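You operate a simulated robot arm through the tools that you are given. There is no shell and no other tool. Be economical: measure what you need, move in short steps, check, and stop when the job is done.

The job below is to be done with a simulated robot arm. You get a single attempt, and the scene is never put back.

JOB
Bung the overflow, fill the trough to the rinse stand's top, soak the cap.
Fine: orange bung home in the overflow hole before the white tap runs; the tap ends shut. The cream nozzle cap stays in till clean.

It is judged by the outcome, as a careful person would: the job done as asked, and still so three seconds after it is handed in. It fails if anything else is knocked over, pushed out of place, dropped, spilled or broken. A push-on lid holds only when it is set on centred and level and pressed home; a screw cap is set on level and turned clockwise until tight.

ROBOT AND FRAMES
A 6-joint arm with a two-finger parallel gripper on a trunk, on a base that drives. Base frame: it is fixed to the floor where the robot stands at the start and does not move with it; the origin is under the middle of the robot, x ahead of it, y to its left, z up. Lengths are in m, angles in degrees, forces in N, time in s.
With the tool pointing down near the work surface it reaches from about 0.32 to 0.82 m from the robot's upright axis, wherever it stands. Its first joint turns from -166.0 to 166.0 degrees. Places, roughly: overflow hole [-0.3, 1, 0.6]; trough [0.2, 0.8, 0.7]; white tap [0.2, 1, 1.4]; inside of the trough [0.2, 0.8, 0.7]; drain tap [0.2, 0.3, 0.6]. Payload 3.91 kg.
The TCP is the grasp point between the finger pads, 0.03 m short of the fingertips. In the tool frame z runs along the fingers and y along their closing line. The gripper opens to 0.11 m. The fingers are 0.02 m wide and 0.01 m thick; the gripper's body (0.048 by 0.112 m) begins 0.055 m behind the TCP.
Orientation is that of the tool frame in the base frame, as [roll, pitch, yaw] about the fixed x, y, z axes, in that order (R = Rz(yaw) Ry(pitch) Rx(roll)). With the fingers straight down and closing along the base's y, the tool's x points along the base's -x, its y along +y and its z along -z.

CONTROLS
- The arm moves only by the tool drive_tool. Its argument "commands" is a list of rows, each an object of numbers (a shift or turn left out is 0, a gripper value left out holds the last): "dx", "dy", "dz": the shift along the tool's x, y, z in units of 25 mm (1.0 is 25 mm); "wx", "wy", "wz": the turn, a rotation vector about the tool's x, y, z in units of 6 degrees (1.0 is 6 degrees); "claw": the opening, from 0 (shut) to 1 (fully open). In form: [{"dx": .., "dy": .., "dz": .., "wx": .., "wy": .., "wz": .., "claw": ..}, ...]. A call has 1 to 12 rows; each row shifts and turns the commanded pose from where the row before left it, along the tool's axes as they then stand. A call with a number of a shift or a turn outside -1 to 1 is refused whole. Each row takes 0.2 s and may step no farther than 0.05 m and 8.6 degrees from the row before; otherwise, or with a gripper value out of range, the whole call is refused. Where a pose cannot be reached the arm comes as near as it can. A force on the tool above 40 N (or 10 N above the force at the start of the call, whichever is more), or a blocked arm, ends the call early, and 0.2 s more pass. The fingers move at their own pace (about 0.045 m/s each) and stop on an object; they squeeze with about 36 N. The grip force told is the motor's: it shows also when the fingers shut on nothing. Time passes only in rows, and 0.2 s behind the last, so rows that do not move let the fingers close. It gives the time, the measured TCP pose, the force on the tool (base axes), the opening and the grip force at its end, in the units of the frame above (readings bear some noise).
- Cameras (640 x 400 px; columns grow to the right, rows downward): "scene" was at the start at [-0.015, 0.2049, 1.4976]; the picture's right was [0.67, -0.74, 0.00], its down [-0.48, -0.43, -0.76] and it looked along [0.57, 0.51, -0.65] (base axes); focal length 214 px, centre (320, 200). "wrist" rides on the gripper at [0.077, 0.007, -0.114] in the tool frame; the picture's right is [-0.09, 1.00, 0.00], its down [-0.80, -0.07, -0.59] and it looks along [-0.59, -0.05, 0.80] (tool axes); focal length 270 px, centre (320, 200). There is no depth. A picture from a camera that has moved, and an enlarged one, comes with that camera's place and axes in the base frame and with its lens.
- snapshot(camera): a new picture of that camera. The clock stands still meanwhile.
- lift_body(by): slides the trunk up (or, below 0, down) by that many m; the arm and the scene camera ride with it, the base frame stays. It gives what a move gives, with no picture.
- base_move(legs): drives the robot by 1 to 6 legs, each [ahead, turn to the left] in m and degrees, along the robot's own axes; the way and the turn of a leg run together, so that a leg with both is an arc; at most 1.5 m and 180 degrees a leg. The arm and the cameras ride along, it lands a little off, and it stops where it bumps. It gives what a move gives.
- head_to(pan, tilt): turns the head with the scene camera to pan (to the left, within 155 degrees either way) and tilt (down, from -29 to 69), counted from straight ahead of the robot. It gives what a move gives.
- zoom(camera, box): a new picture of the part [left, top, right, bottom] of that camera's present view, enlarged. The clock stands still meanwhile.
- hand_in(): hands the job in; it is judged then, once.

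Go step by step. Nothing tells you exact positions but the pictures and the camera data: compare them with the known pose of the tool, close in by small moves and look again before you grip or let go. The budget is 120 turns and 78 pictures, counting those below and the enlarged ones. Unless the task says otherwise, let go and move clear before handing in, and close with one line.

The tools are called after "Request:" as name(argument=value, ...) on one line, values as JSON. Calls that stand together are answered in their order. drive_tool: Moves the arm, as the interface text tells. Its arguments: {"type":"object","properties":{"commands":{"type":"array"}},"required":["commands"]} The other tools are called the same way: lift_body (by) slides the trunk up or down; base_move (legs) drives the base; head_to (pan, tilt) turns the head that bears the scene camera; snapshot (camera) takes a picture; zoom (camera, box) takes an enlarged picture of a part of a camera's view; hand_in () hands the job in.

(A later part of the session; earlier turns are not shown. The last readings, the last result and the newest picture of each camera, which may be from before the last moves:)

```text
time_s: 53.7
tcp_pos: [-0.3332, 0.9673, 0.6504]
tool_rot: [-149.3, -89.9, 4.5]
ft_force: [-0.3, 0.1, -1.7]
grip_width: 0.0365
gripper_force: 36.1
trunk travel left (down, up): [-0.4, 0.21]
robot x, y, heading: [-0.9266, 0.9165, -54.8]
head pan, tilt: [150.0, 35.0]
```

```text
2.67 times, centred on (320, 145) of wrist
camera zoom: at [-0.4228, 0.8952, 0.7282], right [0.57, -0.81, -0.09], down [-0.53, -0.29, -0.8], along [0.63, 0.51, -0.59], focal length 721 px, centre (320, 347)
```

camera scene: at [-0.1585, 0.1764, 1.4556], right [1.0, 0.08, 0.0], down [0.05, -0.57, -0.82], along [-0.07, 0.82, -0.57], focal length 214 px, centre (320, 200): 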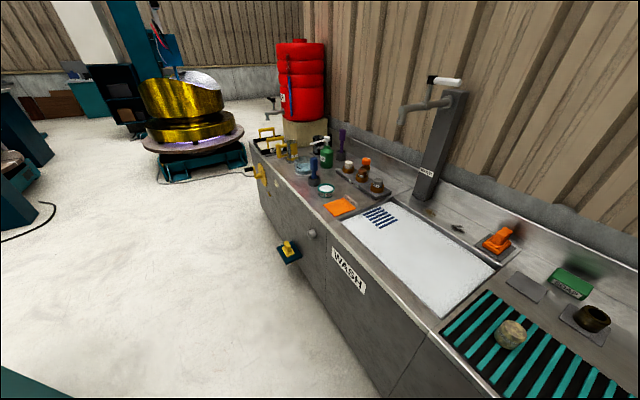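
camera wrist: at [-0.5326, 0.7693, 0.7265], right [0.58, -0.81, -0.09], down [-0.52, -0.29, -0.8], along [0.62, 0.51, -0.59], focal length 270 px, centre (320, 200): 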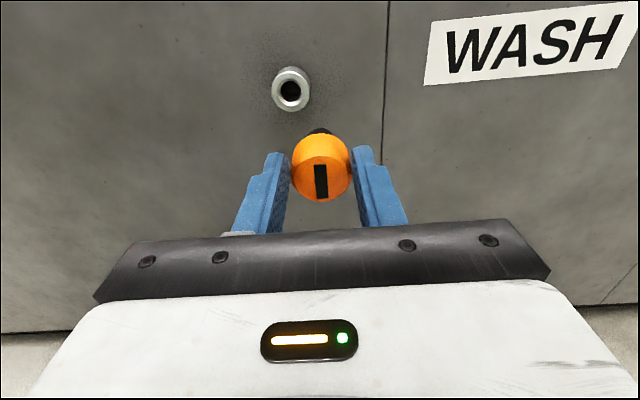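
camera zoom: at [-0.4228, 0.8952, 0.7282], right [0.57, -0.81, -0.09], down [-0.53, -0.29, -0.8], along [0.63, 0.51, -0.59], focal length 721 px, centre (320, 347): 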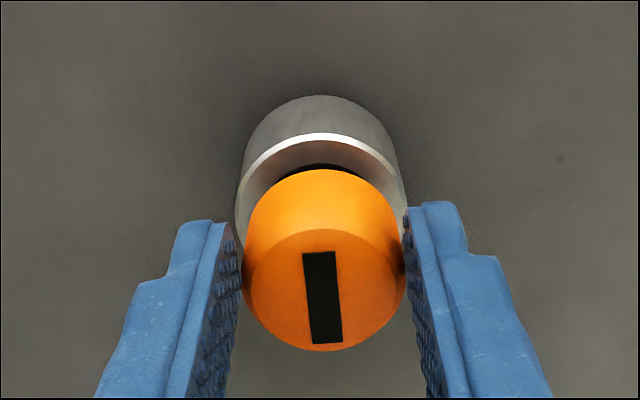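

Request:
drive_tool(commands=[{"dz": 0.2}, {"dz": 0.2}, {"dz": 0.2}])

Request:
zoom(camera="wrist", box=[200, 70, 440, 220])

```text
time_s: 54.5
tcp_pos: [-0.3233, 0.9748, 0.6515]
tool_rot: [-120.5, -89.8, -24.4]
ft_force: [-27.7, -20.3, -4.3]
grip_width: 0.0371
gripper_force: 35.7
trunk travel left (down, up): [-0.4, 0.21]
robot x, y, heading: [-0.9273, 0.9154, -54.5]
head pan, tilt: [150.0, 35.0]
```

```text
2.67 times, centred on (320, 145) of wrist
camera zoom: at [-0.4123, 0.9025, 0.7286], right [0.57, -0.81, -0.09], down [-0.53, -0.28, -0.8], along [0.63, 0.51, -0.59], focal length 721 px, centre (320, 347)
```

zoom: 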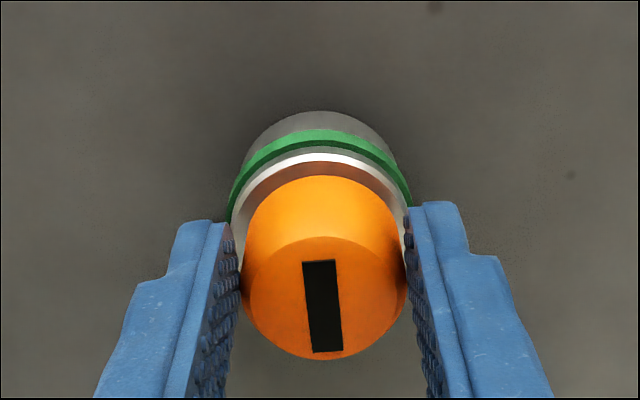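

The green band is showing, so the bung is home. I'll release it and back away.

Request:
drive_tool(commands=[{"dz": -0.05, "claw": 1}, {}, {}, {}, {"dz": -0.8}, {"dz": -0.8}, {"dz": -1}, {"dz": -1}, {"dz": -1}, {"dz": -1}])

Request:
snapshot(camera="wrist")

```text
time_s: 56.7
tcp_pos: [-0.4365, 0.895, 0.6524]
tool_rot: [-37.2, -90.0, -107.5]
ft_force: [-0.5, -0.6, -1.0]
grip_width: 0.1101
gripper_force: 0.1
trunk travel left (down, up): [-0.4, 0.21]
robot x, y, heading: [-0.9267, 0.9142, -54.6]
head pan, tilt: [150.0, 35.0]
```

```text
33 pictures are left
camera wrist: at [-0.5261, 0.822, 0.7293], right [0.57, -0.81, -0.09], down [-0.53, -0.28, -0.8], along [0.63, 0.51, -0.59], focal length 270 px, centre (320, 200)
```

wrist: 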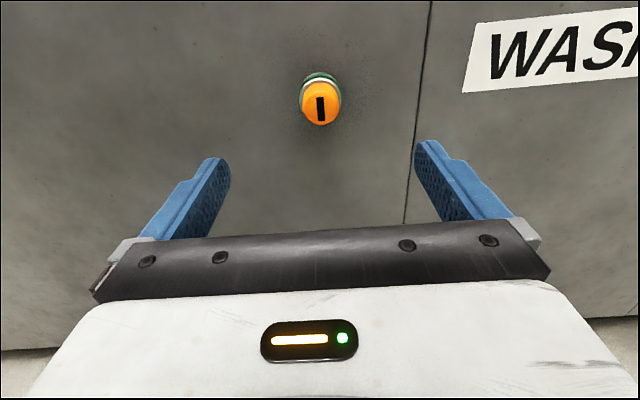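

The bung is in. Now for the white tap at about z=1.365: I'll raise the trunk and arm first, then roll the fingers so they close vertically.

Request:
lift_body(by=0.2)

Request:
drive_tool(commands=[{"dx": 1}, {"dx": 1}, {"dx": 1}, {"dx": 1}, {"dx": 1}, {"dx": 1}, {"dx": 1}, {"dx": 1}, {"dx": 1}, {"dx": 1}, {"dx": 1}, {"dx": 1}])

Request:
drive_tool(commands=[{"wz": 1}, {"wz": 1}, {"wz": 1}, {"wz": 1}, {"wz": 1}, {"wz": 1}, {"wz": 1}, {"wz": 1}])

Request:
drive_tool(commands=[{"wz": 1}, {"wz": 1}, {"wz": 1}, {"wz": 1}, {"wz": 1}, {"wz": 1}, {"wz": 1}])

```text
time_s: 58.9
tcp_pos: [-0.4362, 0.8944, 0.8518]
tool_rot: [-59.7, -90.0, -85.0]
ft_force: [0.1, 0.4, 0.3]
grip_width: 0.1101
gripper_force: 0.1
trunk travel left (down, up): [-0.6, 0.01]
robot x, y, heading: [-0.9298, 0.9168, -54.5]
head pan, tilt: [150.0, 35.0]
```

```text
time_s: 61.5
tcp_pos: [-0.4373, 0.8938, 1.1527]
tool_rot: [126.1, -90.0, 89.3]
ft_force: [-0.1, -0.2, 0.3]
grip_width: 0.1098
gripper_force: 0.1
trunk travel left (down, up): [-0.6, 0.01]
robot x, y, heading: [-0.9305, 0.9156, -54.7]
head pan, tilt: [150.0, 35.0]
```

```text
time_s: 63.3
tcp_pos: [-0.4361, 0.8936, 1.1519]
tool_rot: [-89.9, -41.9, -54.8]
ft_force: [0.9, -0.2, -0.2]
grip_width: 0.1099
gripper_force: 0.0
trunk travel left (down, up): [-0.6, 0.01]
robot x, y, heading: [-0.9261, 0.9126, -54.9]
head pan, tilt: [150.0, 35.0]
```

```text
time_s: 64.9
tcp_pos: [-0.4369, 0.8941, 1.152]
tool_rot: [-90.0, 0.1, -54.7]
ft_force: [0.2, 0.4, 0.8]
grip_width: 0.1098
gripper_force: 0.2
trunk travel left (down, up): [-0.6, 0.01]
robot x, y, heading: [-0.9286, 0.915, -54.8]
head pan, tilt: [150.0, 35.0]
```

Request:
drive_tool(commands=[{"dy": -1}, {"dy": -1}, {"dy": -1}, {"dy": -1}, {"dy": -1}, {"dy": -1}, {"dy": -1}, {"dy": -1}, {"dy": -0.5}])

Request:
base_move(legs=[[0, 26], [0.33, 0], [0, -26]])

Request:
head_to(pan=85, tilt=25)

Request:
snapshot(camera="scene")

Request:
snapshot(camera="wrist")

```text
time_s: 66.9
tcp_pos: [-0.4365, 0.8955, 1.364]
tool_rot: [-90.0, 0.0, -54.7]
ft_force: [0.0, 0.5, -0.6]
grip_width: 0.1101
gripper_force: 0.1
trunk travel left (down, up): [-0.6, 0.01]
robot x, y, heading: [-0.9271, 0.9147, -54.6]
head pan, tilt: [150.0, 35.0]
```

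```text
time_s: 71.7
tcp_pos: [-0.1477, 0.7388, 1.3647]
tool_rot: [-90.1, 0.0, -54.7]
ft_force: [0.2, 0.7, -0.3]
grip_width: 0.1099
gripper_force: 0.0
trunk travel left (down, up): [-0.6, 0.01]
robot x, y, heading: [-0.6439, 0.7567, -54.0]
head pan, tilt: [150.0, 35.0]
```

```text
time_s: 73.0
tcp_pos: [-0.1475, 0.7374, 1.3635]
tool_rot: [-90.1, -0.1, -54.7]
ft_force: [0.2, -0.3, -0.2]
grip_width: 0.1099
gripper_force: 0.0
trunk travel left (down, up): [-0.6, 0.01]
robot x, y, heading: [-0.6419, 0.7554, -53.9]
head pan, tilt: [85.0, 25.0]
```

```text
32 pictures are left
camera scene: at [-0.4887, 0.9494, 1.6713], right [0.51, -0.86, 0.0], down [-0.36, -0.22, -0.91], along [0.78, 0.47, -0.42], focal length 214 px, centre (320, 200)
```

scene: 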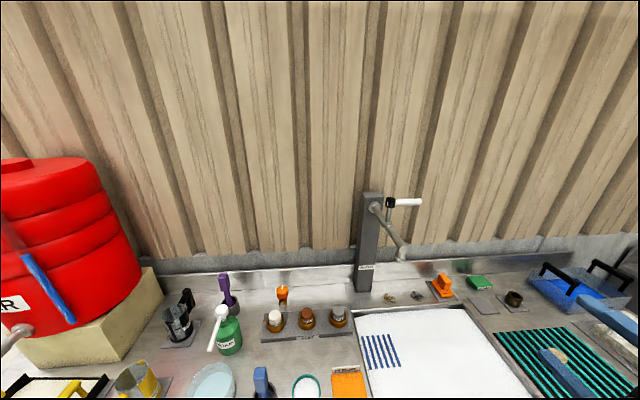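

```text
31 pictures are left
camera wrist: at [-0.1972, 0.608, 1.358], right [-0.05, 0.07, -1.0], down [-0.95, 0.31, 0.07], along [0.31, 0.95, 0.05], focal length 270 px, centre (320, 200)
```

wrist: 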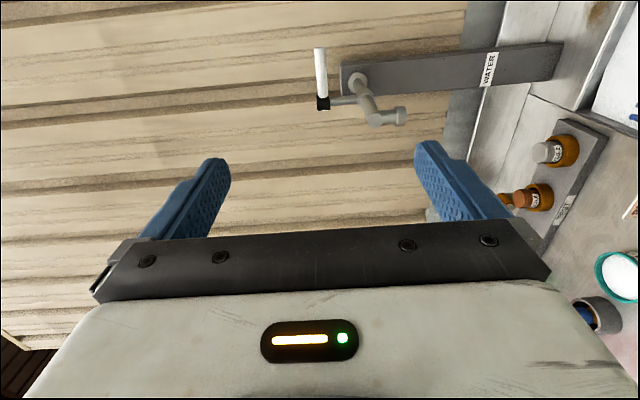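

The hub is at about (0.171, 1.08, 1.367) and the lever points along the bench. I'll approach with the fingers straddling the lever vertically.

Request:
drive_tool(commands=[{"dz": 1, "dx": -0.35}, {"dz": 1, "dx": -0.35}, {"dz": 1, "dy": -0.1}, {"dz": 1}, {"dz": 1}, {"dz": 1}, {"dz": 1}, {"dz": 1}, {"dz": 1}, {"dz": 1}, {"dz": 1}, {"dz": 1}])

Request:
snapshot(camera="wrist")

```text
time_s: 75.6
tcp_pos: [0.0874, 0.9248, 1.3659]
tool_rot: [-89.9, 0.1, -54.7]
ft_force: [-0.5, -1.1, 0.8]
grip_width: 0.1099
gripper_force: 0.1
trunk travel left (down, up): [-0.6, 0.01]
robot x, y, heading: [-0.646, 0.7494, -54.3]
head pan, tilt: [85.0, 25.0]
```

```text
30 pictures are left
camera wrist: at [0.0386, 0.7959, 1.3596], right [-0.05, 0.07, -1.0], down [-0.95, 0.31, 0.07], along [0.31, 0.95, 0.05], focal length 270 px, centre (320, 200)
```

wrist: 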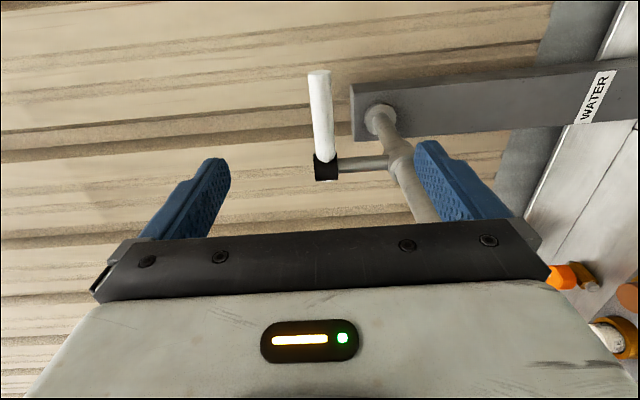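

Request:
drive_tool(commands=[{"dz": 1}, {"dz": 1}, {"dz": 1}, {"dz": 1}, {"dz": 1}, {"dz": 0.8}])

Request:
snapshot(camera="wrist")

Request:
zoom(camera="scene", box=[310, 150, 630, 350])

```text
time_s: 77.0
tcp_pos: [0.2058, 1.0089, 1.3669]
tool_rot: [-89.9, 0.1, -54.8]
ft_force: [0.5, -0.4, 0.2]
grip_width: 0.1098
gripper_force: 0.0
trunk travel left (down, up): [-0.6, 0.01]
robot x, y, heading: [-0.6419, 0.7537, -54.2]
head pan, tilt: [85.0, 25.0]
```

```text
29 pictures are left
camera wrist: at [0.1572, 0.8795, 1.361], right [-0.05, 0.07, -1.0], down [-0.95, 0.31, 0.07], along [0.32, 0.95, 0.05], focal length 270 px, centre (320, 200)
```

wrist: 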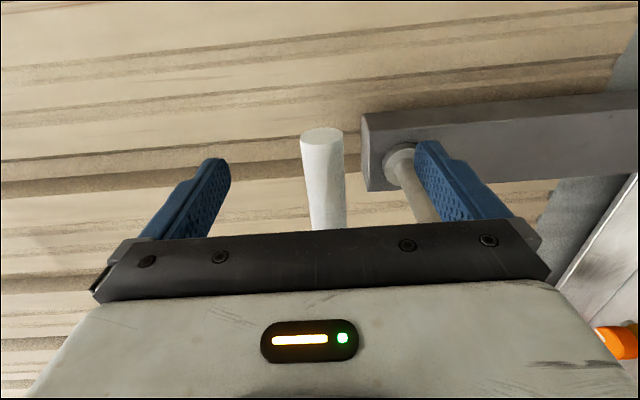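

```text
2.00 times, centred on (470, 250) of scene
camera zoom: at [-0.488, 0.9497, 1.6712], right [0.51, -0.86, 0.0], down [-0.36, -0.22, -0.91], along [0.78, 0.47, -0.42], focal length 429 px, centre (20, 100)
```

zoom: 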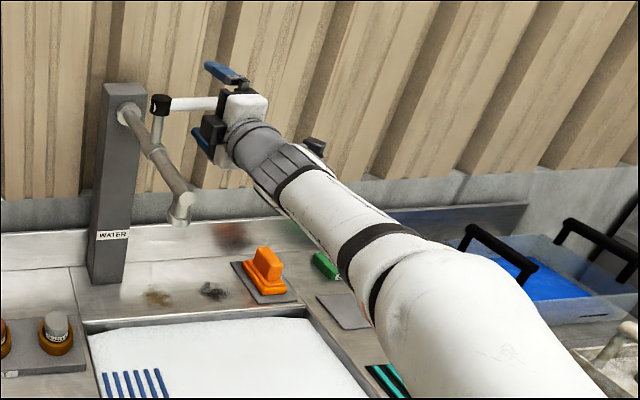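

The lever is between the fingers. I'll grip it and test a small turn toward the spout.

Request:
drive_tool(commands=[{"claw": 0}, {}, {}, {}, {}, {}, {}])

Request:
drive_tool(commands=[{"dx": -0.017, "dz": -0.326, "wy": 1}, {"dx": -0.017, "dz": -0.326, "wy": 1}])

Request:
zoom(camera="scene", box=[310, 170, 470, 390])

```text
time_s: 78.6
tcp_pos: [0.2053, 1.0091, 1.3655]
tool_rot: [-90.2, 0.0, -54.8]
ft_force: [-10.6, -3.8, -16.5]
grip_width: 0.0214
gripper_force: 45.1
trunk travel left (down, up): [-0.6, 0.01]
robot x, y, heading: [-0.6427, 0.7559, -54.0]
head pan, tilt: [85.0, 25.0]
```

```text
time_s: 79.4
tcp_pos: [0.1924, 1.0039, 1.3658]
tool_rot: [-90.8, -0.2, -65.7]
ft_force: [-2.9, 9.9, -3.4]
grip_width: 0.0213
gripper_force: 44.7
out of reach, approached as far as the arm can: row 2
trunk travel left (down, up): [-0.6, 0.01]
robot x, y, heading: [-0.6449, 0.7556, -54.2]
head pan, tilt: [85.0, 25.0]
stopped in row 2: the force on the tool passed its limit (the readings are from after the stop); the commanded pose is now the measured one
```

```text
1.82 times, centred on (390, 280) of scene
camera zoom: at [-0.4891, 0.9519, 1.6716], right [0.51, -0.86, 0.0], down [-0.36, -0.22, -0.91], along [0.78, 0.46, -0.42], focal length 390 px, centre (193, 54)
```

zoom: 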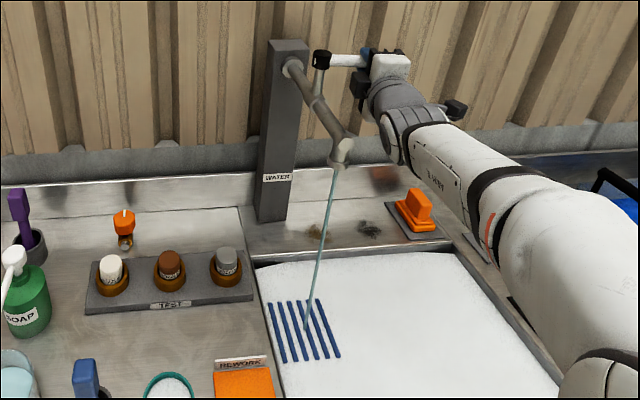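

Water is running in a thin stream. I'll hold the lever here and watch how fast the level rises against the blue stand.

Request:
drive_tool(commands=[{}, {}, {}, {}, {}, {}, {}, {}, {}, {}, {}, {}])

Request:
zoom(camera="scene", box=[340, 290, 500, 390])

```text
time_s: 82.0
tcp_pos: [0.1921, 1.0032, 1.366]
tool_rot: [-90.7, -0.2, -65.8]
ft_force: [-8.6, 16.2, -6.9]
grip_width: 0.0214
gripper_force: 44.4
trunk travel left (down, up): [-0.6, 0.01]
robot x, y, heading: [-0.6458, 0.7538, -54.1]
head pan, tilt: [85.0, 25.0]
```

```text
4.00 times, centred on (420, 340) of scene
camera zoom: at [-0.49, 0.9536, 1.6709], right [0.51, -0.86, 0.0], down [-0.36, -0.22, -0.91], along [0.78, 0.46, -0.42], focal length 858 px, centre (-80, -360)
```

zoom: 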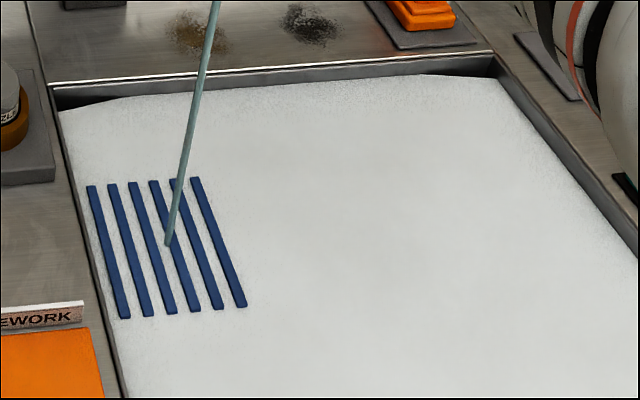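

Request:
drive_tool(commands=[{}, {}, {}, {}, {}, {}, {}, {}, {}, {}, {}, {}])

Request:
drive_tool(commands=[{}, {}, {}, {}, {}, {}, {}, {}, {}, {}, {}, {}])

Request:
zoom(camera="scene", box=[340, 290, 500, 390])

```text
time_s: 84.6
tcp_pos: [0.193, 1.0029, 1.3643]
tool_rot: [-90.7, -0.2, -65.8]
ft_force: [-10.1, 17.1, -8.3]
grip_width: 0.0216
gripper_force: 45.4
trunk travel left (down, up): [-0.6, 0.01]
robot x, y, heading: [-0.6428, 0.7554, -54.3]
head pan, tilt: [85.0, 25.0]
```

```text
time_s: 87.2
tcp_pos: [0.1935, 1.0026, 1.3652]
tool_rot: [-90.7, -0.2, -65.9]
ft_force: [-8.7, 16.8, -8.4]
grip_width: 0.0212
gripper_force: 45.4
trunk travel left (down, up): [-0.6, 0.01]
robot x, y, heading: [-0.6456, 0.7545, -54.3]
head pan, tilt: [85.0, 25.0]
```

```text
4.00 times, centred on (420, 340) of scene
camera zoom: at [-0.4897, 0.9538, 1.6709], right [0.51, -0.86, 0.0], down [-0.36, -0.22, -0.91], along [0.78, 0.46, -0.42], focal length 858 px, centre (-80, -360)
```

zoom: 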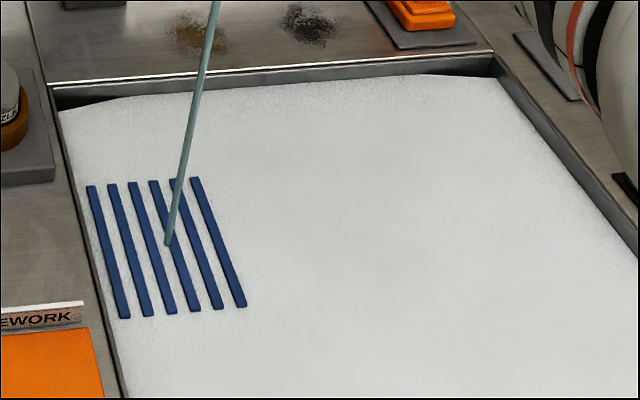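

No visible change yet at this small opening. I'll wait longer, then compare.

Request:
drive_tool(commands=[{}, {}, {}, {}, {}, {}, {}, {}, {}, {}, {}, {}])

Request:
drive_tool(commands=[{}, {}, {}, {}, {}, {}, {}, {}, {}, {}, {}, {}])

Request:
drive_tool(commands=[{}, {}, {}, {}, {}, {}, {}, {}, {}, {}, {}, {}])

Request:
drive_tool(commands=[{}, {}, {}, {}, {}, {}, {}, {}, {}, {}, {}, {}])

Request:
zoom(camera="scene", box=[340, 290, 500, 390])

```text
time_s: 89.8
tcp_pos: [0.1939, 1.0029, 1.3668]
tool_rot: [-90.7, -0.1, -65.8]
ft_force: [-8.3, 16.1, -7.0]
grip_width: 0.0216
gripper_force: 44.7
trunk travel left (down, up): [-0.6, 0.01]
robot x, y, heading: [-0.6414, 0.7574, -54.1]
head pan, tilt: [85.0, 25.0]
```

```text
time_s: 92.4
tcp_pos: [0.1928, 1.0041, 1.3655]
tool_rot: [-90.6, -0.1, -65.7]
ft_force: [-8.0, 16.0, -7.3]
grip_width: 0.0213
gripper_force: 45.1
trunk travel left (down, up): [-0.6, 0.01]
robot x, y, heading: [-0.6435, 0.7552, -54.1]
head pan, tilt: [85.0, 25.0]
```

```text
time_s: 95.0
tcp_pos: [0.193, 1.0031, 1.3641]
tool_rot: [-90.7, -0.1, -65.7]
ft_force: [-7.6, 15.5, -6.0]
grip_width: 0.0217
gripper_force: 44.3
trunk travel left (down, up): [-0.6, 0.01]
robot x, y, heading: [-0.643, 0.7516, -54.1]
head pan, tilt: [85.0, 25.0]
```

```text
time_s: 97.6
tcp_pos: [0.1917, 1.0027, 1.3646]
tool_rot: [-90.7, -0.2, -65.8]
ft_force: [-7.5, 15.3, -6.5]
grip_width: 0.0216
gripper_force: 45.2
trunk travel left (down, up): [-0.6, 0.01]
robot x, y, heading: [-0.6423, 0.7547, -53.9]
head pan, tilt: [85.0, 25.0]
```

```text
4.00 times, centred on (420, 340) of scene
camera zoom: at [-0.4895, 0.9533, 1.6709], right [0.51, -0.86, 0.0], down [-0.36, -0.22, -0.91], along [0.78, 0.46, -0.42], focal length 858 px, centre (-80, -360)
```

zoom: 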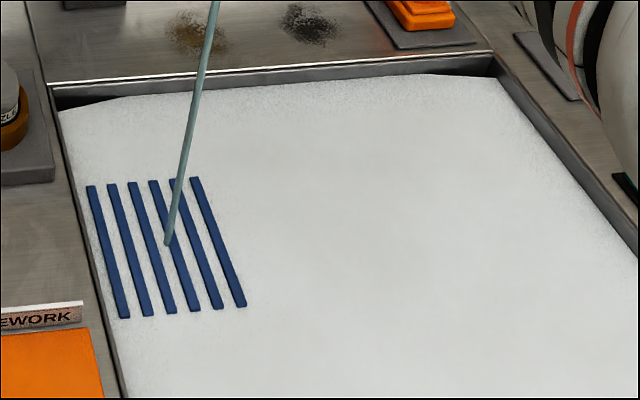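

The rise is below what I can resolve, so I'll open the tap further.

Request:
drive_tool(commands=[{"dx": -0.03, "dz": -0.32}, {"dx": -0.04, "dz": -0.32}, {"dx": -0.1, "dz": -0.3}])

Request:
zoom(camera="scene", box=[310, 170, 630, 390])

```text
time_s: 98.4
tcp_pos: [0.1745, 0.9957, 1.3654]
tool_rot: [-90.9, -0.2, -65.3]
ft_force: [15.0, 17.7, 3.2]
grip_width: 0.0216
gripper_force: 44.9
trunk travel left (down, up): [-0.6, 0.01]
robot x, y, heading: [-0.6457, 0.7527, -54.0]
head pan, tilt: [85.0, 25.0]
```

```text
1.82 times, centred on (470, 280) of scene
camera zoom: at [-0.4859, 0.9531, 1.6706], right [0.51, -0.86, 0.0], down [-0.36, -0.22, -0.91], along [0.78, 0.46, -0.43], focal length 390 px, centre (47, 54)
```

zoom: 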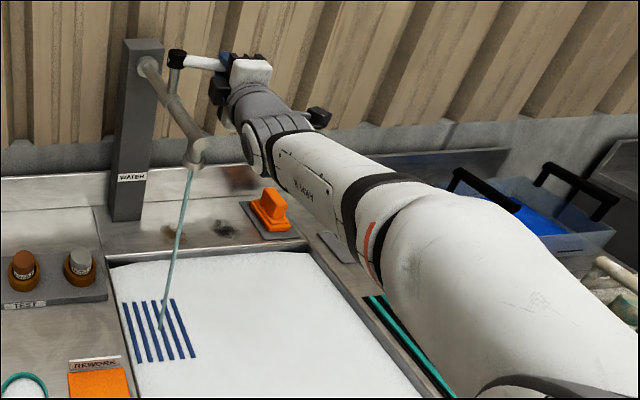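

Request:
drive_tool(commands=[{}, {}, {}, {}, {}, {}, {}, {}, {}, {}, {}, {}])

Request:
drive_tool(commands=[{}, {}, {}, {}, {}, {}, {}, {}, {}, {}, {}, {}])

Request:
drive_tool(commands=[{}, {}, {}, {}, {}, {}, {}, {}, {}, {}, {}, {}])

Request:
zoom(camera="scene", box=[340, 290, 500, 390])

```text
time_s: 101.0
tcp_pos: [0.1712, 0.9949, 1.3649]
tool_rot: [-91.0, -0.2, -65.3]
ft_force: [7.7, 10.7, 0.8]
grip_width: 0.0214
gripper_force: 45.6
trunk travel left (down, up): [-0.6, 0.01]
robot x, y, heading: [-0.6437, 0.7527, -54.0]
head pan, tilt: [85.0, 25.0]
```

```text
time_s: 103.6
tcp_pos: [0.1721, 0.9958, 1.3654]
tool_rot: [-91.0, 0.0, -65.3]
ft_force: [-0.4, 8.0, -5.9]
grip_width: 0.0213
gripper_force: 45.4
trunk travel left (down, up): [-0.6, 0.01]
robot x, y, heading: [-0.6415, 0.7572, -53.9]
head pan, tilt: [85.0, 25.0]
```

```text
time_s: 106.2
tcp_pos: [0.1709, 0.9952, 1.3639]
tool_rot: [-91.0, -0.2, -65.3]
ft_force: [-2.8, 7.5, -11.0]
grip_width: 0.0213
gripper_force: 45.5
trunk travel left (down, up): [-0.6, 0.01]
robot x, y, heading: [-0.6429, 0.7527, -54.0]
head pan, tilt: [85.0, 25.0]
```

```text
4.00 times, centred on (420, 340) of scene
camera zoom: at [-0.4877, 0.9517, 1.6709], right [0.51, -0.86, 0.0], down [-0.36, -0.22, -0.91], along [0.78, 0.47, -0.42], focal length 858 px, centre (-80, -360)
```

zoom: 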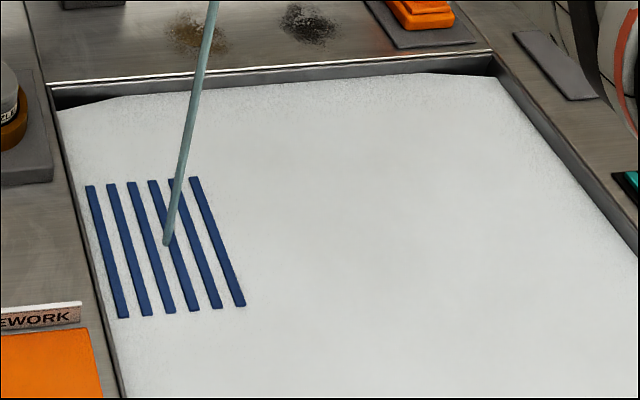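

The stream is only slightly thicker. I'll open the lever well up for a faster fill.

Request:
drive_tool(commands=[{"dx": -0.14, "dz": -0.36}, {"dx": -0.2, "dz": -0.34}, {"dx": -0.26, "dz": -0.3}, {"dx": -0.3, "dz": -0.26}])

Request:
drive_tool(commands=[{}, {}, {}, {}, {}, {}, {}, {}, {}, {}, {}, {}])

Request:
zoom(camera="scene", box=[310, 170, 630, 390])

```text
time_s: 107.0
tcp_pos: [0.1556, 0.9926, 1.3659]
tool_rot: [-91.4, -0.2, -64.8]
ft_force: [11.4, 18.9, -6.3]
grip_width: 0.0216
gripper_force: 44.8
out of reach, approached as far as the arm can: row 1, 2, 3
trunk travel left (down, up): [-0.6, 0.01]
robot x, y, heading: [-0.6443, 0.7546, -54.2]
head pan, tilt: [85.0, 25.0]
stopped in row 3: the force on the tool passed its limit (the readings are from after the stop); the commanded pose is now the measured one
```

```text
time_s: 109.6
tcp_pos: [0.1544, 0.9919, 1.3648]
tool_rot: [-91.5, -0.3, -64.9]
ft_force: [-2.3, 22.0, -25.3]
grip_width: 0.0216
gripper_force: 44.4
trunk travel left (down, up): [-0.6, 0.01]
robot x, y, heading: [-0.6429, 0.7574, -54.0]
head pan, tilt: [85.0, 25.0]
```

```text
1.82 times, centred on (470, 280) of scene
camera zoom: at [-0.4858, 0.9559, 1.6702], right [0.51, -0.86, 0.0], down [-0.36, -0.22, -0.9], along [0.78, 0.46, -0.43], focal length 390 px, centre (47, 54)
```

zoom: 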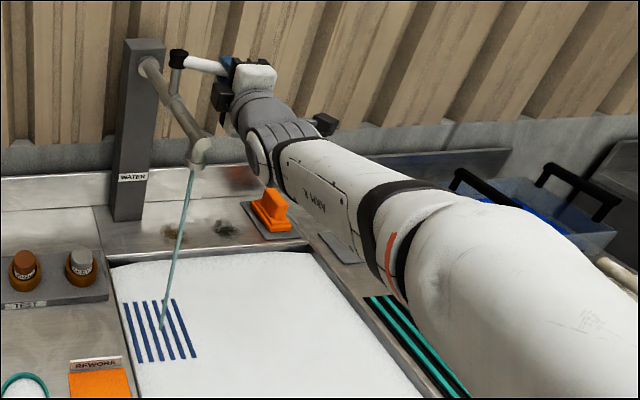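

Request:
drive_tool(commands=[{}, {}, {}, {}, {}, {}, {}, {}, {}, {}, {}, {}])

Request:
drive_tool(commands=[{}, {}, {}, {}, {}, {}, {}, {}, {}, {}, {}, {}])

Request:
drive_tool(commands=[{}, {}, {}, {}, {}, {}, {}, {}, {}, {}, {}, {}])

Request:
zoom(camera="scene", box=[340, 290, 500, 390])

```text
time_s: 112.2
tcp_pos: [0.155, 0.9927, 1.3651]
tool_rot: [-91.5, -0.3, -65.0]
ft_force: [-1.6, 23.3, -25.3]
grip_width: 0.0217
gripper_force: 44.7
trunk travel left (down, up): [-0.6, 0.01]
robot x, y, heading: [-0.6402, 0.7528, -53.9]
head pan, tilt: [85.0, 25.0]
```

```text
time_s: 114.8
tcp_pos: [0.156, 0.9918, 1.365]
tool_rot: [-91.4, -0.2, -65.0]
ft_force: [-1.1, 23.4, -25.1]
grip_width: 0.0218
gripper_force: 45.5
trunk travel left (down, up): [-0.6, 0.01]
robot x, y, heading: [-0.6417, 0.7524, -53.9]
head pan, tilt: [85.0, 25.0]
```

```text
time_s: 117.4
tcp_pos: [0.1548, 0.9915, 1.3649]
tool_rot: [-91.4, -0.2, -65.0]
ft_force: [-0.7, 22.1, -24.9]
grip_width: 0.0219
gripper_force: 45.9
trunk travel left (down, up): [-0.6, 0.01]
robot x, y, heading: [-0.643, 0.7511, -54.2]
head pan, tilt: [85.0, 25.0]
```

```text
4.00 times, centred on (420, 340) of scene
camera zoom: at [-0.4854, 0.9558, 1.6702], right [0.51, -0.86, 0.0], down [-0.36, -0.22, -0.9], along [0.78, 0.46, -0.43], focal length 858 px, centre (-80, -360)
```

zoom: 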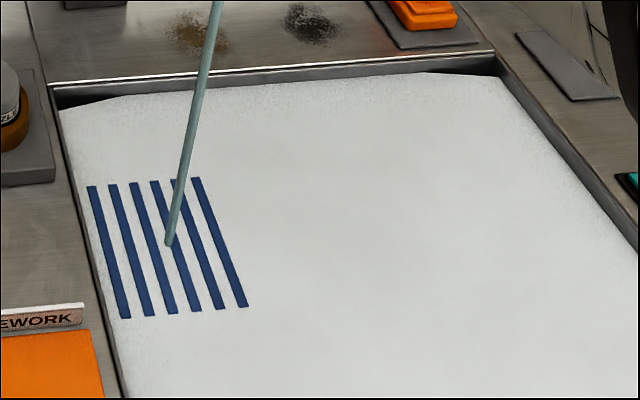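

The slats' side faces have vanished, so the surface is close to the stand's top. I'll take a closer look before shutting the tap.

Request:
zoom(camera="scene", box=[355, 328, 411, 372])

```text
9.09 times, centred on (383, 350) of scene
camera zoom: at [-0.4854, 0.9558, 1.6702], right [0.51, -0.86, 0.0], down [-0.36, -0.22, -0.9], along [0.78, 0.46, -0.43], focal length 1950 px, centre (-253, -1164)
```

zoom: 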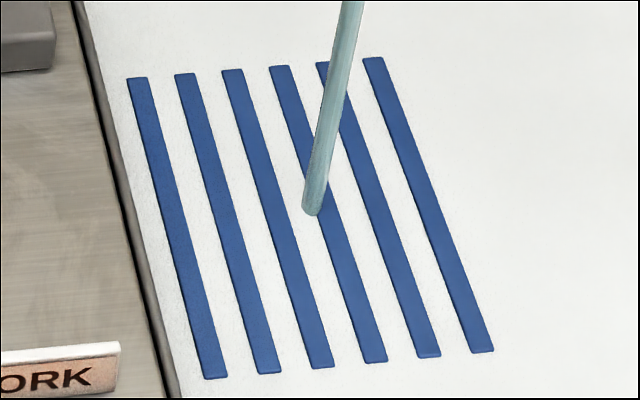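

Request:
drive_tool(commands=[{}, {}, {}, {}, {}, {}, {}, {}, {}, {}, {}, {}])

Request:
zoom(camera="scene", box=[355, 328, 411, 372])

```text
time_s: 120.0
tcp_pos: [0.1566, 0.9908, 1.3652]
tool_rot: [-91.4, -0.1, -65.0]
ft_force: [0.6, 22.4, -25.8]
grip_width: 0.0216
gripper_force: 44.6
trunk travel left (down, up): [-0.6, 0.01]
robot x, y, heading: [-0.6421, 0.7515, -53.9]
head pan, tilt: [85.0, 25.0]
```

```text
9.09 times, centred on (383, 350) of scene
camera zoom: at [-0.4853, 0.9558, 1.6702], right [0.51, -0.86, 0.0], down [-0.36, -0.22, -0.9], along [0.78, 0.46, -0.43], focal length 1950 px, centre (-253, -1164)
```

zoom: 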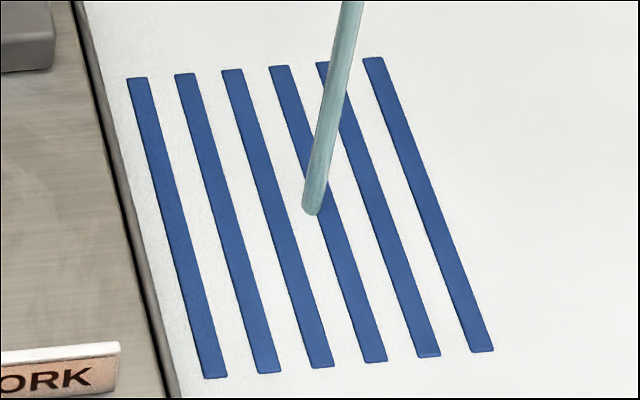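

Request:
drive_tool(commands=[{}, {}, {}, {}, {}, {}, {}, {}, {}, {}, {}, {}])

Request:
drive_tool(commands=[{}, {}, {}, {}, {}, {}, {}, {}, {}, {}, {}, {}])

Request:
zoom(camera="scene", box=[355, 328, 411, 372])

```text
time_s: 122.6
tcp_pos: [0.1565, 0.9911, 1.3647]
tool_rot: [-91.4, -0.2, -65.1]
ft_force: [-0.3, 22.5, -24.8]
grip_width: 0.0213
gripper_force: 45.2
trunk travel left (down, up): [-0.6, 0.01]
robot x, y, heading: [-0.6449, 0.7541, -54.0]
head pan, tilt: [85.0, 25.0]
```

```text
time_s: 125.2
tcp_pos: [0.1553, 0.9922, 1.3647]
tool_rot: [-91.4, -0.1, -65.1]
ft_force: [0.8, 20.7, -25.6]
grip_width: 0.0216
gripper_force: 45.7
trunk travel left (down, up): [-0.6, 0.01]
robot x, y, heading: [-0.6433, 0.7536, -54.0]
head pan, tilt: [85.0, 25.0]
```

```text
9.09 times, centred on (383, 350) of scene
camera zoom: at [-0.4853, 0.9556, 1.6702], right [0.51, -0.86, 0.0], down [-0.36, -0.22, -0.9], along [0.78, 0.46, -0.43], focal length 1950 px, centre (-253, -1164)
```

zoom: 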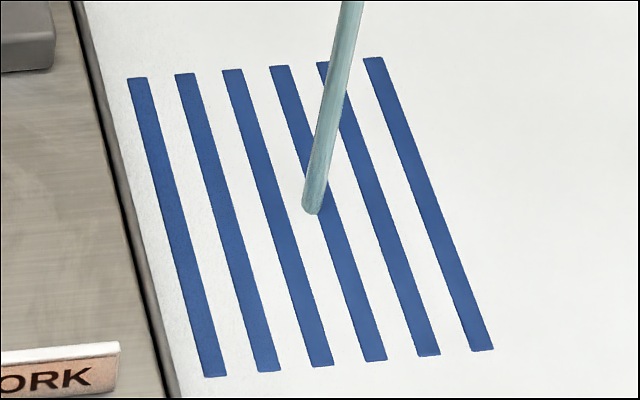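

The slats are flush with the surface, so I'll shut the tap by swinging the lever back.

Request:
drive_tool(commands=[{"dx": 0.12, "dz": 0.34}, {"dx": 0.12, "dz": 0.34}, {"dx": 0.12, "dz": 0.34}, {"dx": 0.1, "dz": 0.34, "wy": -0.4}, {"dx": -0.05, "dz": 0.34, "wy": -0.5}, {"dx": -0.08, "dz": 0.34, "wy": -0.5}, {"dx": -0.05, "dz": 0.34, "wy": -0.4}])

Request:
zoom(camera="scene", box=[310, 170, 630, 390])

```text
time_s: 126.8
tcp_pos: [0.2087, 1.0038, 1.3655]
tool_rot: [-91.3, 0.3, -54.5]
ft_force: [-13.8, -9.4, -27.6]
grip_width: 0.0215
gripper_force: 44.7
trunk travel left (down, up): [-0.6, 0.01]
robot x, y, heading: [-0.6395, 0.7509, -54.1]
head pan, tilt: [85.0, 25.0]
```

```text
1.82 times, centred on (470, 280) of scene
camera zoom: at [-0.4876, 0.9488, 1.6714], right [0.51, -0.86, 0.0], down [-0.36, -0.22, -0.91], along [0.78, 0.47, -0.42], focal length 390 px, centre (47, 54)
```

zoom: 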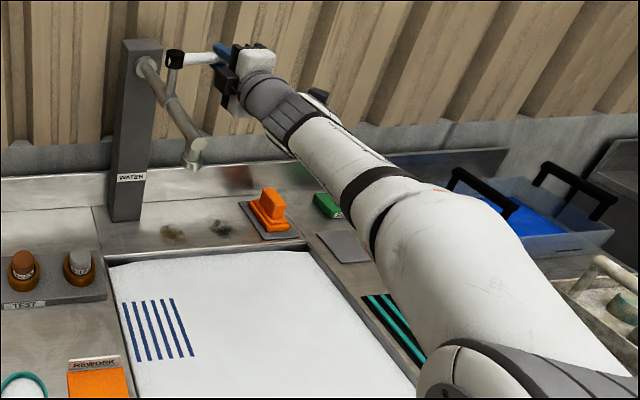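

Request:
drive_tool(commands=[{"dz": 0.15}, {"dz": 0.15}, {}, {}])

Request:
zoom(camera="scene", box=[355, 328, 411, 372])

```text
time_s: 127.2
tcp_pos: [0.2125, 1.0037, 1.3653]
tool_rot: [-91.4, 0.3, -54.4]
ft_force: [-8.9, -8.7, -2.7]
grip_width: 0.0215
gripper_force: 45.1
trunk travel left (down, up): [-0.6, 0.01]
robot x, y, heading: [-0.6432, 0.7535, -54.0]
head pan, tilt: [85.0, 25.0]
stopped in row 1: the force on the tool passed its limit (the readings are from after the stop); the commanded pose is now the measured one
```

```text
9.09 times, centred on (383, 350) of scene
camera zoom: at [-0.4902, 0.9481, 1.6723], right [0.51, -0.86, 0.0], down [-0.36, -0.22, -0.91], along [0.78, 0.47, -0.42], focal length 1950 px, centre (-253, -1164)
```

zoom: 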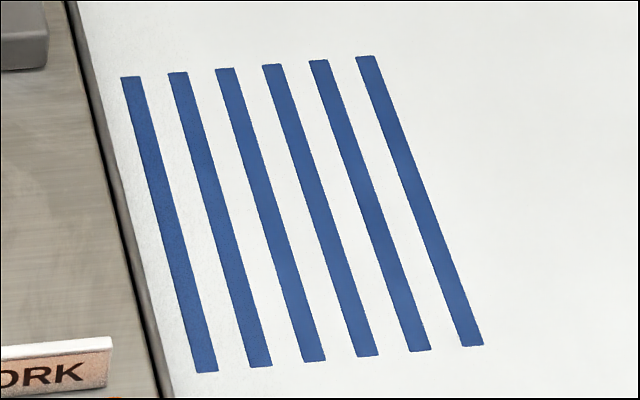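

The tap is shut against its stop and the surface is flush with the stand. I'll release the lever and back off along the approach line.

Request:
drive_tool(commands=[{"claw": 1}, {}, {}, {}, {}, {}, {"dz": -1}, {"dz": -1}, {"dz": -1}, {"dz": -1}, {"dz": -1}, {"dz": -1}])

Request:
drive_tool(commands=[{"dz": -1}, {"dz": -1}, {"dz": -1}, {"dz": -1}, {"dz": -1}, {"dz": -1}, {"dz": -1}, {"dz": -1}, {"dz": -1}, {"dz": -1}, {"dz": -1}])

Request:
snapshot(camera="scene")

```text
time_s: 129.8
tcp_pos: [0.0888, 0.9181, 1.3682]
tool_rot: [-91.4, 0.2, -54.4]
ft_force: [-0.2, 0.0, 0.8]
grip_width: 0.1101
gripper_force: 0.1
trunk travel left (down, up): [-0.6, 0.01]
robot x, y, heading: [-0.6462, 0.7556, -54.2]
head pan, tilt: [85.0, 25.0]
```

```text
time_s: 132.2
tcp_pos: [-0.1358, 0.7575, 1.3748]
tool_rot: [-91.4, 0.3, -54.4]
ft_force: [-0.3, -0.3, 0.3]
grip_width: 0.11
gripper_force: 0.1
trunk travel left (down, up): [-0.6, 0.01]
robot x, y, heading: [-0.6425, 0.7504, -54.1]
head pan, tilt: [85.0, 25.0]
```

```text
14 pictures are left
camera scene: at [-0.4894, 0.9494, 1.6714], right [0.51, -0.86, 0.0], down [-0.36, -0.22, -0.91], along [0.78, 0.47, -0.42], focal length 214 px, centre (320, 200)
```

scene: 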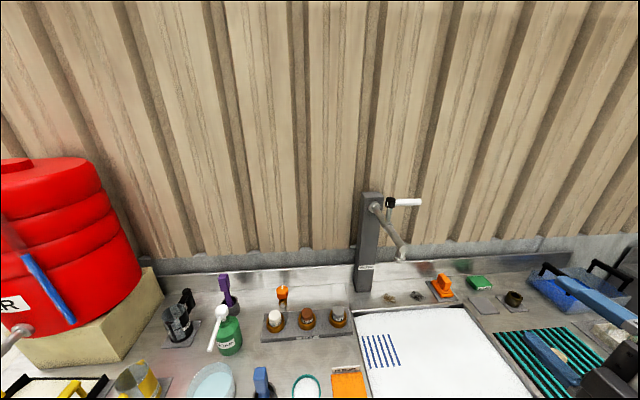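

The tap is shut and there is no stream. Next is the cap on the mat at about (0.335, 0.488). I'll drive along the bench and point the tool down.

Request:
base_move(legs=[[0.52, 0]])

Request:
drive_tool(commands=[{"wx": -1}, {"wx": -1}, {"wx": -1}, {"wx": -1}, {"wx": -1}, {"wx": -1}, {"wx": -1}, {"wx": -1}])

Request:
drive_tool(commands=[{"wx": -1}, {"wx": -1}, {"wx": -1}, {"wx": -1}, {"wx": -1}, {"wx": -1}, {"wx": -0.77}])

Request:
lift_body(by=-0.2)

```text
time_s: 135.2
tcp_pos: [0.1687, 0.3376, 1.3758]
tool_rot: [-91.4, 0.2, -54.5]
ft_force: [-0.1, 0.4, -0.4]
grip_width: 0.1101
gripper_force: 0.1
trunk travel left (down, up): [-0.6, 0.01]
robot x, y, heading: [-0.3393, 0.3383, -54.1]
head pan, tilt: [85.0, 25.0]
```

```text
time_s: 137.0
tcp_pos: [0.152, 0.2849, 1.206]
tool_rot: [-138.0, -0.1, -54.0]
ft_force: [0.8, -0.5, 0.1]
grip_width: 0.1102
gripper_force: 0.1
out of reach, approached as far as the arm can: row 5, 6, 7, 8
trunk travel left (down, up): [-0.6, 0.01]
robot x, y, heading: [-0.3356, 0.335, -54.1]
head pan, tilt: [85.0, 25.0]
```

```text
time_s: 138.6
tcp_pos: [0.1044, 0.2388, 1.0637]
tool_rot: [-156.8, -0.5, -53.6]
ft_force: [-0.4, 0.5, 0.2]
grip_width: 0.1098
gripper_force: 0.0
out of reach, approached as far as the arm can: row 1, 2, 3, 4, 5, 6, 7
trunk travel left (down, up): [-0.6, 0.01]
robot x, y, heading: [-0.339, 0.337, -54.4]
head pan, tilt: [85.0, 25.0]
```

```text
time_s: 140.8
tcp_pos: [0.1037, 0.2365, 0.8653]
tool_rot: [-157.0, -0.5, -53.6]
ft_force: [-0.4, -0.5, -0.2]
grip_width: 0.1101
gripper_force: 0.1
trunk travel left (down, up): [-0.4, 0.21]
robot x, y, heading: [-0.3438, 0.3361, -54.2]
head pan, tilt: [85.0, 25.0]
```

Request:
drive_tool(commands=[{"wx": -1, "dz": -1}, {"wx": -1, "dz": -1}, {"wx": -1, "dz": -1}, {"wx": -0.83, "dz": -1}])

Request:
head_to(pan=75, tilt=45)

Request:
snapshot(camera="scene")

```text
time_s: 141.8
tcp_pos: [-0.0183, 0.1877, 0.751]
tool_rot: [-175.5, -0.8, -53.5]
ft_force: [-0.2, 0.2, 0.6]
grip_width: 0.1099
gripper_force: 0.0
out of reach, approached as far as the arm can: row 1, 2, 3, 4
trunk travel left (down, up): [-0.4, 0.21]
robot x, y, heading: [-0.3436, 0.3374, -54.3]
head pan, tilt: [85.0, 25.0]
```

```text
time_s: 142.6
tcp_pos: [-0.0177, 0.1875, 0.751]
tool_rot: [-175.4, -0.8, -53.5]
ft_force: [0.3, -0.6, -0.6]
grip_width: 0.1099
gripper_force: 0.0
trunk travel left (down, up): [-0.4, 0.21]
robot x, y, heading: [-0.343, 0.336, -54.2]
head pan, tilt: [75.0, 45.0]
```

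```text
13 pictures are left
camera scene: at [-0.1891, 0.5131, 1.4408], right [0.35, -0.94, 0.0], down [-0.66, -0.25, -0.71], along [0.66, 0.25, -0.71], focal length 214 px, centre (320, 200)
```

scene: 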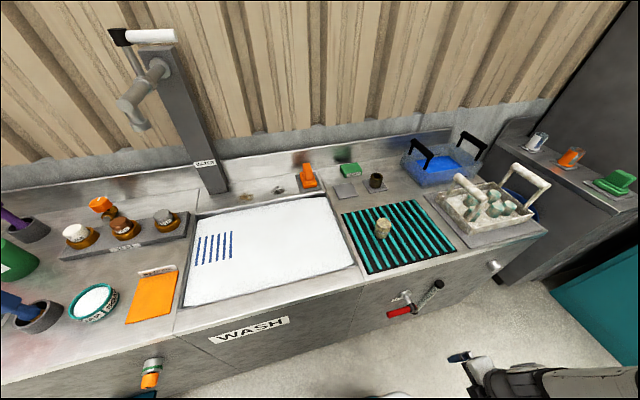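

The arm ended up low in front of the bench. I'll test whether it can rise from here with the tool pointing down.

Request:
drive_tool(commands=[{"dz": -1}, {"dz": -1}, {"dz": -1}, {"dz": -1}])

```text
time_s: 143.6
tcp_pos: [-0.0222, 0.1654, 0.7688]
tool_rot: [-174.1, -1.2, -53.4]
ft_force: [-0.8, -0.2, 0.1]
grip_width: 0.1101
gripper_force: 0.1
out of reach, approached as far as the arm can: row 1, 2, 3, 4
trunk travel left (down, up): [-0.4, 0.21]
robot x, y, heading: [-0.3406, 0.3391, -54.0]
head pan, tilt: [75.0, 45.0]
```

Request:
drive_tool(commands=[{"wz": -1}, {"wz": -1}, {"wz": -1}, {"wz": -1}, {"wz": -1}, {"wz": -1}, {"wz": -1}, {"wz": -1}, {"wz": -1}, {"wz": -1}, {"wz": -1}, {"wz": -1}])

Request:
drive_tool(commands=[{"dz": -1}, {"dz": -1}])

```text
time_s: 146.2
tcp_pos: [-0.0234, 0.1655, 0.768]
tool_rot: [-179.3, -4.6, 18.7]
ft_force: [0.2, -0.1, 1.0]
grip_width: 0.1103
gripper_force: 0.0
trunk travel left (down, up): [-0.4, 0.21]
robot x, y, heading: [-0.3424, 0.336, -54.3]
head pan, tilt: [75.0, 45.0]
```

```text
time_s: 146.8
tcp_pos: [-0.0264, 0.1632, 0.8173]
tool_rot: [-179.4, -4.6, 18.5]
ft_force: [0.8, 0.6, -0.4]
grip_width: 0.11
gripper_force: 0.1
trunk travel left (down, up): [-0.4, 0.21]
robot x, y, heading: [-0.3403, 0.3346, -54.1]
head pan, tilt: [75.0, 45.0]
```

Rotating freed the wrist. I'll level the tool, square it to the bench and go up.

Request:
drive_tool(commands=[{"dz": -1, "wy": -0.77, "wx": -0.1}, {"dz": -1, "wz": -1}, {"dz": -1, "wz": -1}, {"dz": -1, "wz": -0.9}, {"dz": -1}, {"dz": -1}])

```text
time_s: 148.2
tcp_pos: [-0.0278, 0.1625, 0.969]
tool_rot: [-179.9, 0.0, 35.8]
ft_force: [0.2, -0.3, -0.2]
grip_width: 0.1099
gripper_force: 0.2
trunk travel left (down, up): [-0.4, 0.21]
robot x, y, heading: [-0.3418, 0.3373, -54.1]
head pan, tilt: [75.0, 45.0]
```

Request:
drive_tool(commands=[{"dx": 1, "dy": -0.15}, {"dx": 1, "dy": -0.15}, {"dx": 1, "dy": -0.15}, {"dx": 1, "dy": -0.15}, {"dx": 1, "dy": -0.15}, {"dx": 1, "dy": -0.15}, {"dx": 1, "dy": -0.15}, {"dx": 1, "dy": -0.15}, {"dx": 1, "dy": -0.15}, {"dx": 1, "dy": -0.15}, {"dx": 1, "dy": -0.15}])

Request:
drive_tool(commands=[{"dx": 1}, {"dx": 1}, {"dx": 1}, {"dx": 1}, {"dx": 1}, {"dx": 1}, {"dx": 1}, {"dx": 1}])

Request:
snapshot(camera="wrist")

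```text
time_s: 150.6
tcp_pos: [0.171, 0.3583, 0.9669]
tool_rot: [179.9, -0.1, 35.8]
ft_force: [-0.9, 0.9, 0.0]
grip_width: 0.1099
gripper_force: 0.0
trunk travel left (down, up): [-0.4, 0.21]
robot x, y, heading: [-0.3401, 0.3373, -54.0]
head pan, tilt: [75.0, 45.0]
```

```text
time_s: 152.4
tcp_pos: [0.3334, 0.4749, 0.9662]
tool_rot: [-179.9, 0.0, 35.9]
ft_force: [0.6, 0.4, -0.1]
grip_width: 0.1101
gripper_force: 0.1
trunk travel left (down, up): [-0.4, 0.21]
robot x, y, heading: [-0.3393, 0.3333, -54.4]
head pan, tilt: [75.0, 45.0]
```

```text
12 pictures are left
camera wrist: at [0.3998, 0.5142, 1.0815], right [0.51, -0.86, 0.0], down [-0.69, -0.41, 0.59], along [-0.51, -0.3, -0.8], focal length 270 px, centre (320, 200)
```

wrist: 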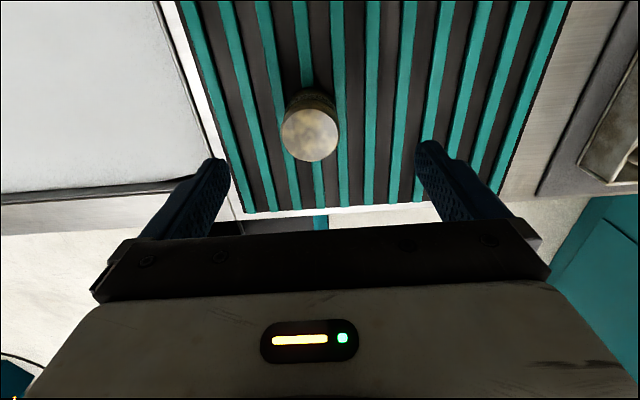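

Request:
drive_tool(commands=[{"dx": -0.72, "dy": -0.52}, {"dz": 1}, {"dz": 1}, {"dz": 1}, {"dz": 0.4}])

Request:
snapshot(camera="wrist")

```text
time_s: 153.6
tcp_pos: [0.3106, 0.475, 0.8832]
tool_rot: [-180.0, 0.0, 35.8]
ft_force: [-0.6, -0.4, 0.6]
grip_width: 0.11
gripper_force: 0.1
trunk travel left (down, up): [-0.4, 0.21]
robot x, y, heading: [-0.344, 0.3373, -54.4]
head pan, tilt: [75.0, 45.0]
```

```text
11 pictures are left
camera wrist: at [0.3768, 0.5144, 0.9977], right [0.51, -0.86, 0.0], down [-0.69, -0.41, 0.59], along [-0.51, -0.3, -0.8], focal length 270 px, centre (320, 200)
```

wrist: 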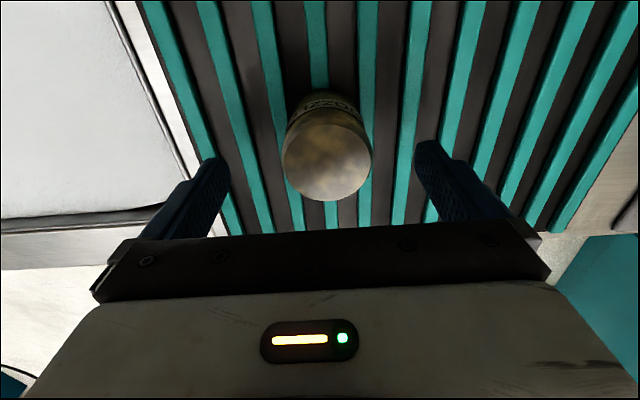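

Request:
drive_tool(commands=[{"dy": 0.15, "dz": 0.6}, {"dz": 0.6}, {"dz": 0.4}])

Request:
drive_tool(commands=[{"claw": 0}, {}, {}, {}, {}, {}])

```text
time_s: 154.4
tcp_pos: [0.3118, 0.4729, 0.8426]
tool_rot: [-179.9, 0.0, 35.9]
ft_force: [0.2, -0.2, 0.3]
grip_width: 0.11
gripper_force: 0.0
trunk travel left (down, up): [-0.4, 0.21]
robot x, y, heading: [-0.3403, 0.3347, -54.1]
head pan, tilt: [75.0, 45.0]
```

```text
time_s: 155.8
tcp_pos: [0.3118, 0.4715, 0.8427]
tool_rot: [179.9, 0.0, 36.0]
ft_force: [-0.1, 0.7, 0.6]
grip_width: 0.047
gripper_force: 36.1
trunk travel left (down, up): [-0.4, 0.21]
robot x, y, heading: [-0.338, 0.332, -54.6]
head pan, tilt: [75.0, 45.0]
```

The cap is gripped. I'll lift it and carry it over the open part of the trough, clear of the stand.

Request:
drive_tool(commands=[{"dz": -1}, {"dz": -1}, {"dz": -1}, {"dz": -1}, {"dz": -0.6}])

Request:
drive_tool(commands=[{"dy": -1, "dx": 0.3}, {"dy": -1, "dx": 0.3}, {"dy": -1, "dx": 0.3}, {"dy": -1, "dx": 0.3}, {"dy": -1, "dx": 0.3}, {"dy": -1, "dx": 0.3}, {"dy": -1, "dx": 0.3}, {"dy": -1, "dx": 0.3}, {"dy": -1, "dx": 0.3}, {"dy": -1, "dx": 0.3}, {"dy": -1, "dx": 0.3}, {"dy": -1, "dx": 0.3}])

Request:
snapshot(camera="scene")

```text
time_s: 157.0
tcp_pos: [0.3124, 0.4719, 0.9598]
tool_rot: [179.9, 0.0, 35.9]
ft_force: [-0.1, -0.4, -1.6]
grip_width: 0.0474
gripper_force: 36.0
trunk travel left (down, up): [-0.4, 0.21]
robot x, y, heading: [-0.3404, 0.3385, -54.3]
head pan, tilt: [75.0, 45.0]
```

```text
time_s: 159.6
tcp_pos: [0.2812, 0.6353, 0.9523]
tool_rot: [-179.0, -0.1, 37.6]
ft_force: [-0.4, 0.2, -1.5]
grip_width: 0.0471
gripper_force: 36.0
out of reach, approached as far as the arm can: row 6, 7, 8, 9, 10, 11, 12
trunk travel left (down, up): [-0.4, 0.21]
robot x, y, heading: [-0.34, 0.3388, -54.2]
head pan, tilt: [75.0, 45.0]
```

```text
10 pictures are left
camera scene: at [-0.1886, 0.5135, 1.4406], right [0.35, -0.94, 0.0], down [-0.66, -0.25, -0.71], along [0.66, 0.25, -0.71], focal length 214 px, centre (320, 200)
```

scene: 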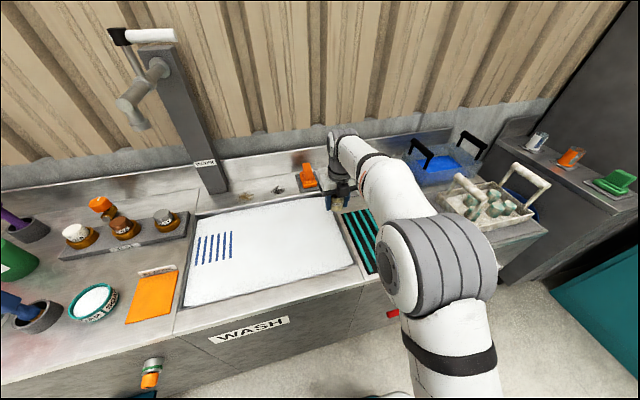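

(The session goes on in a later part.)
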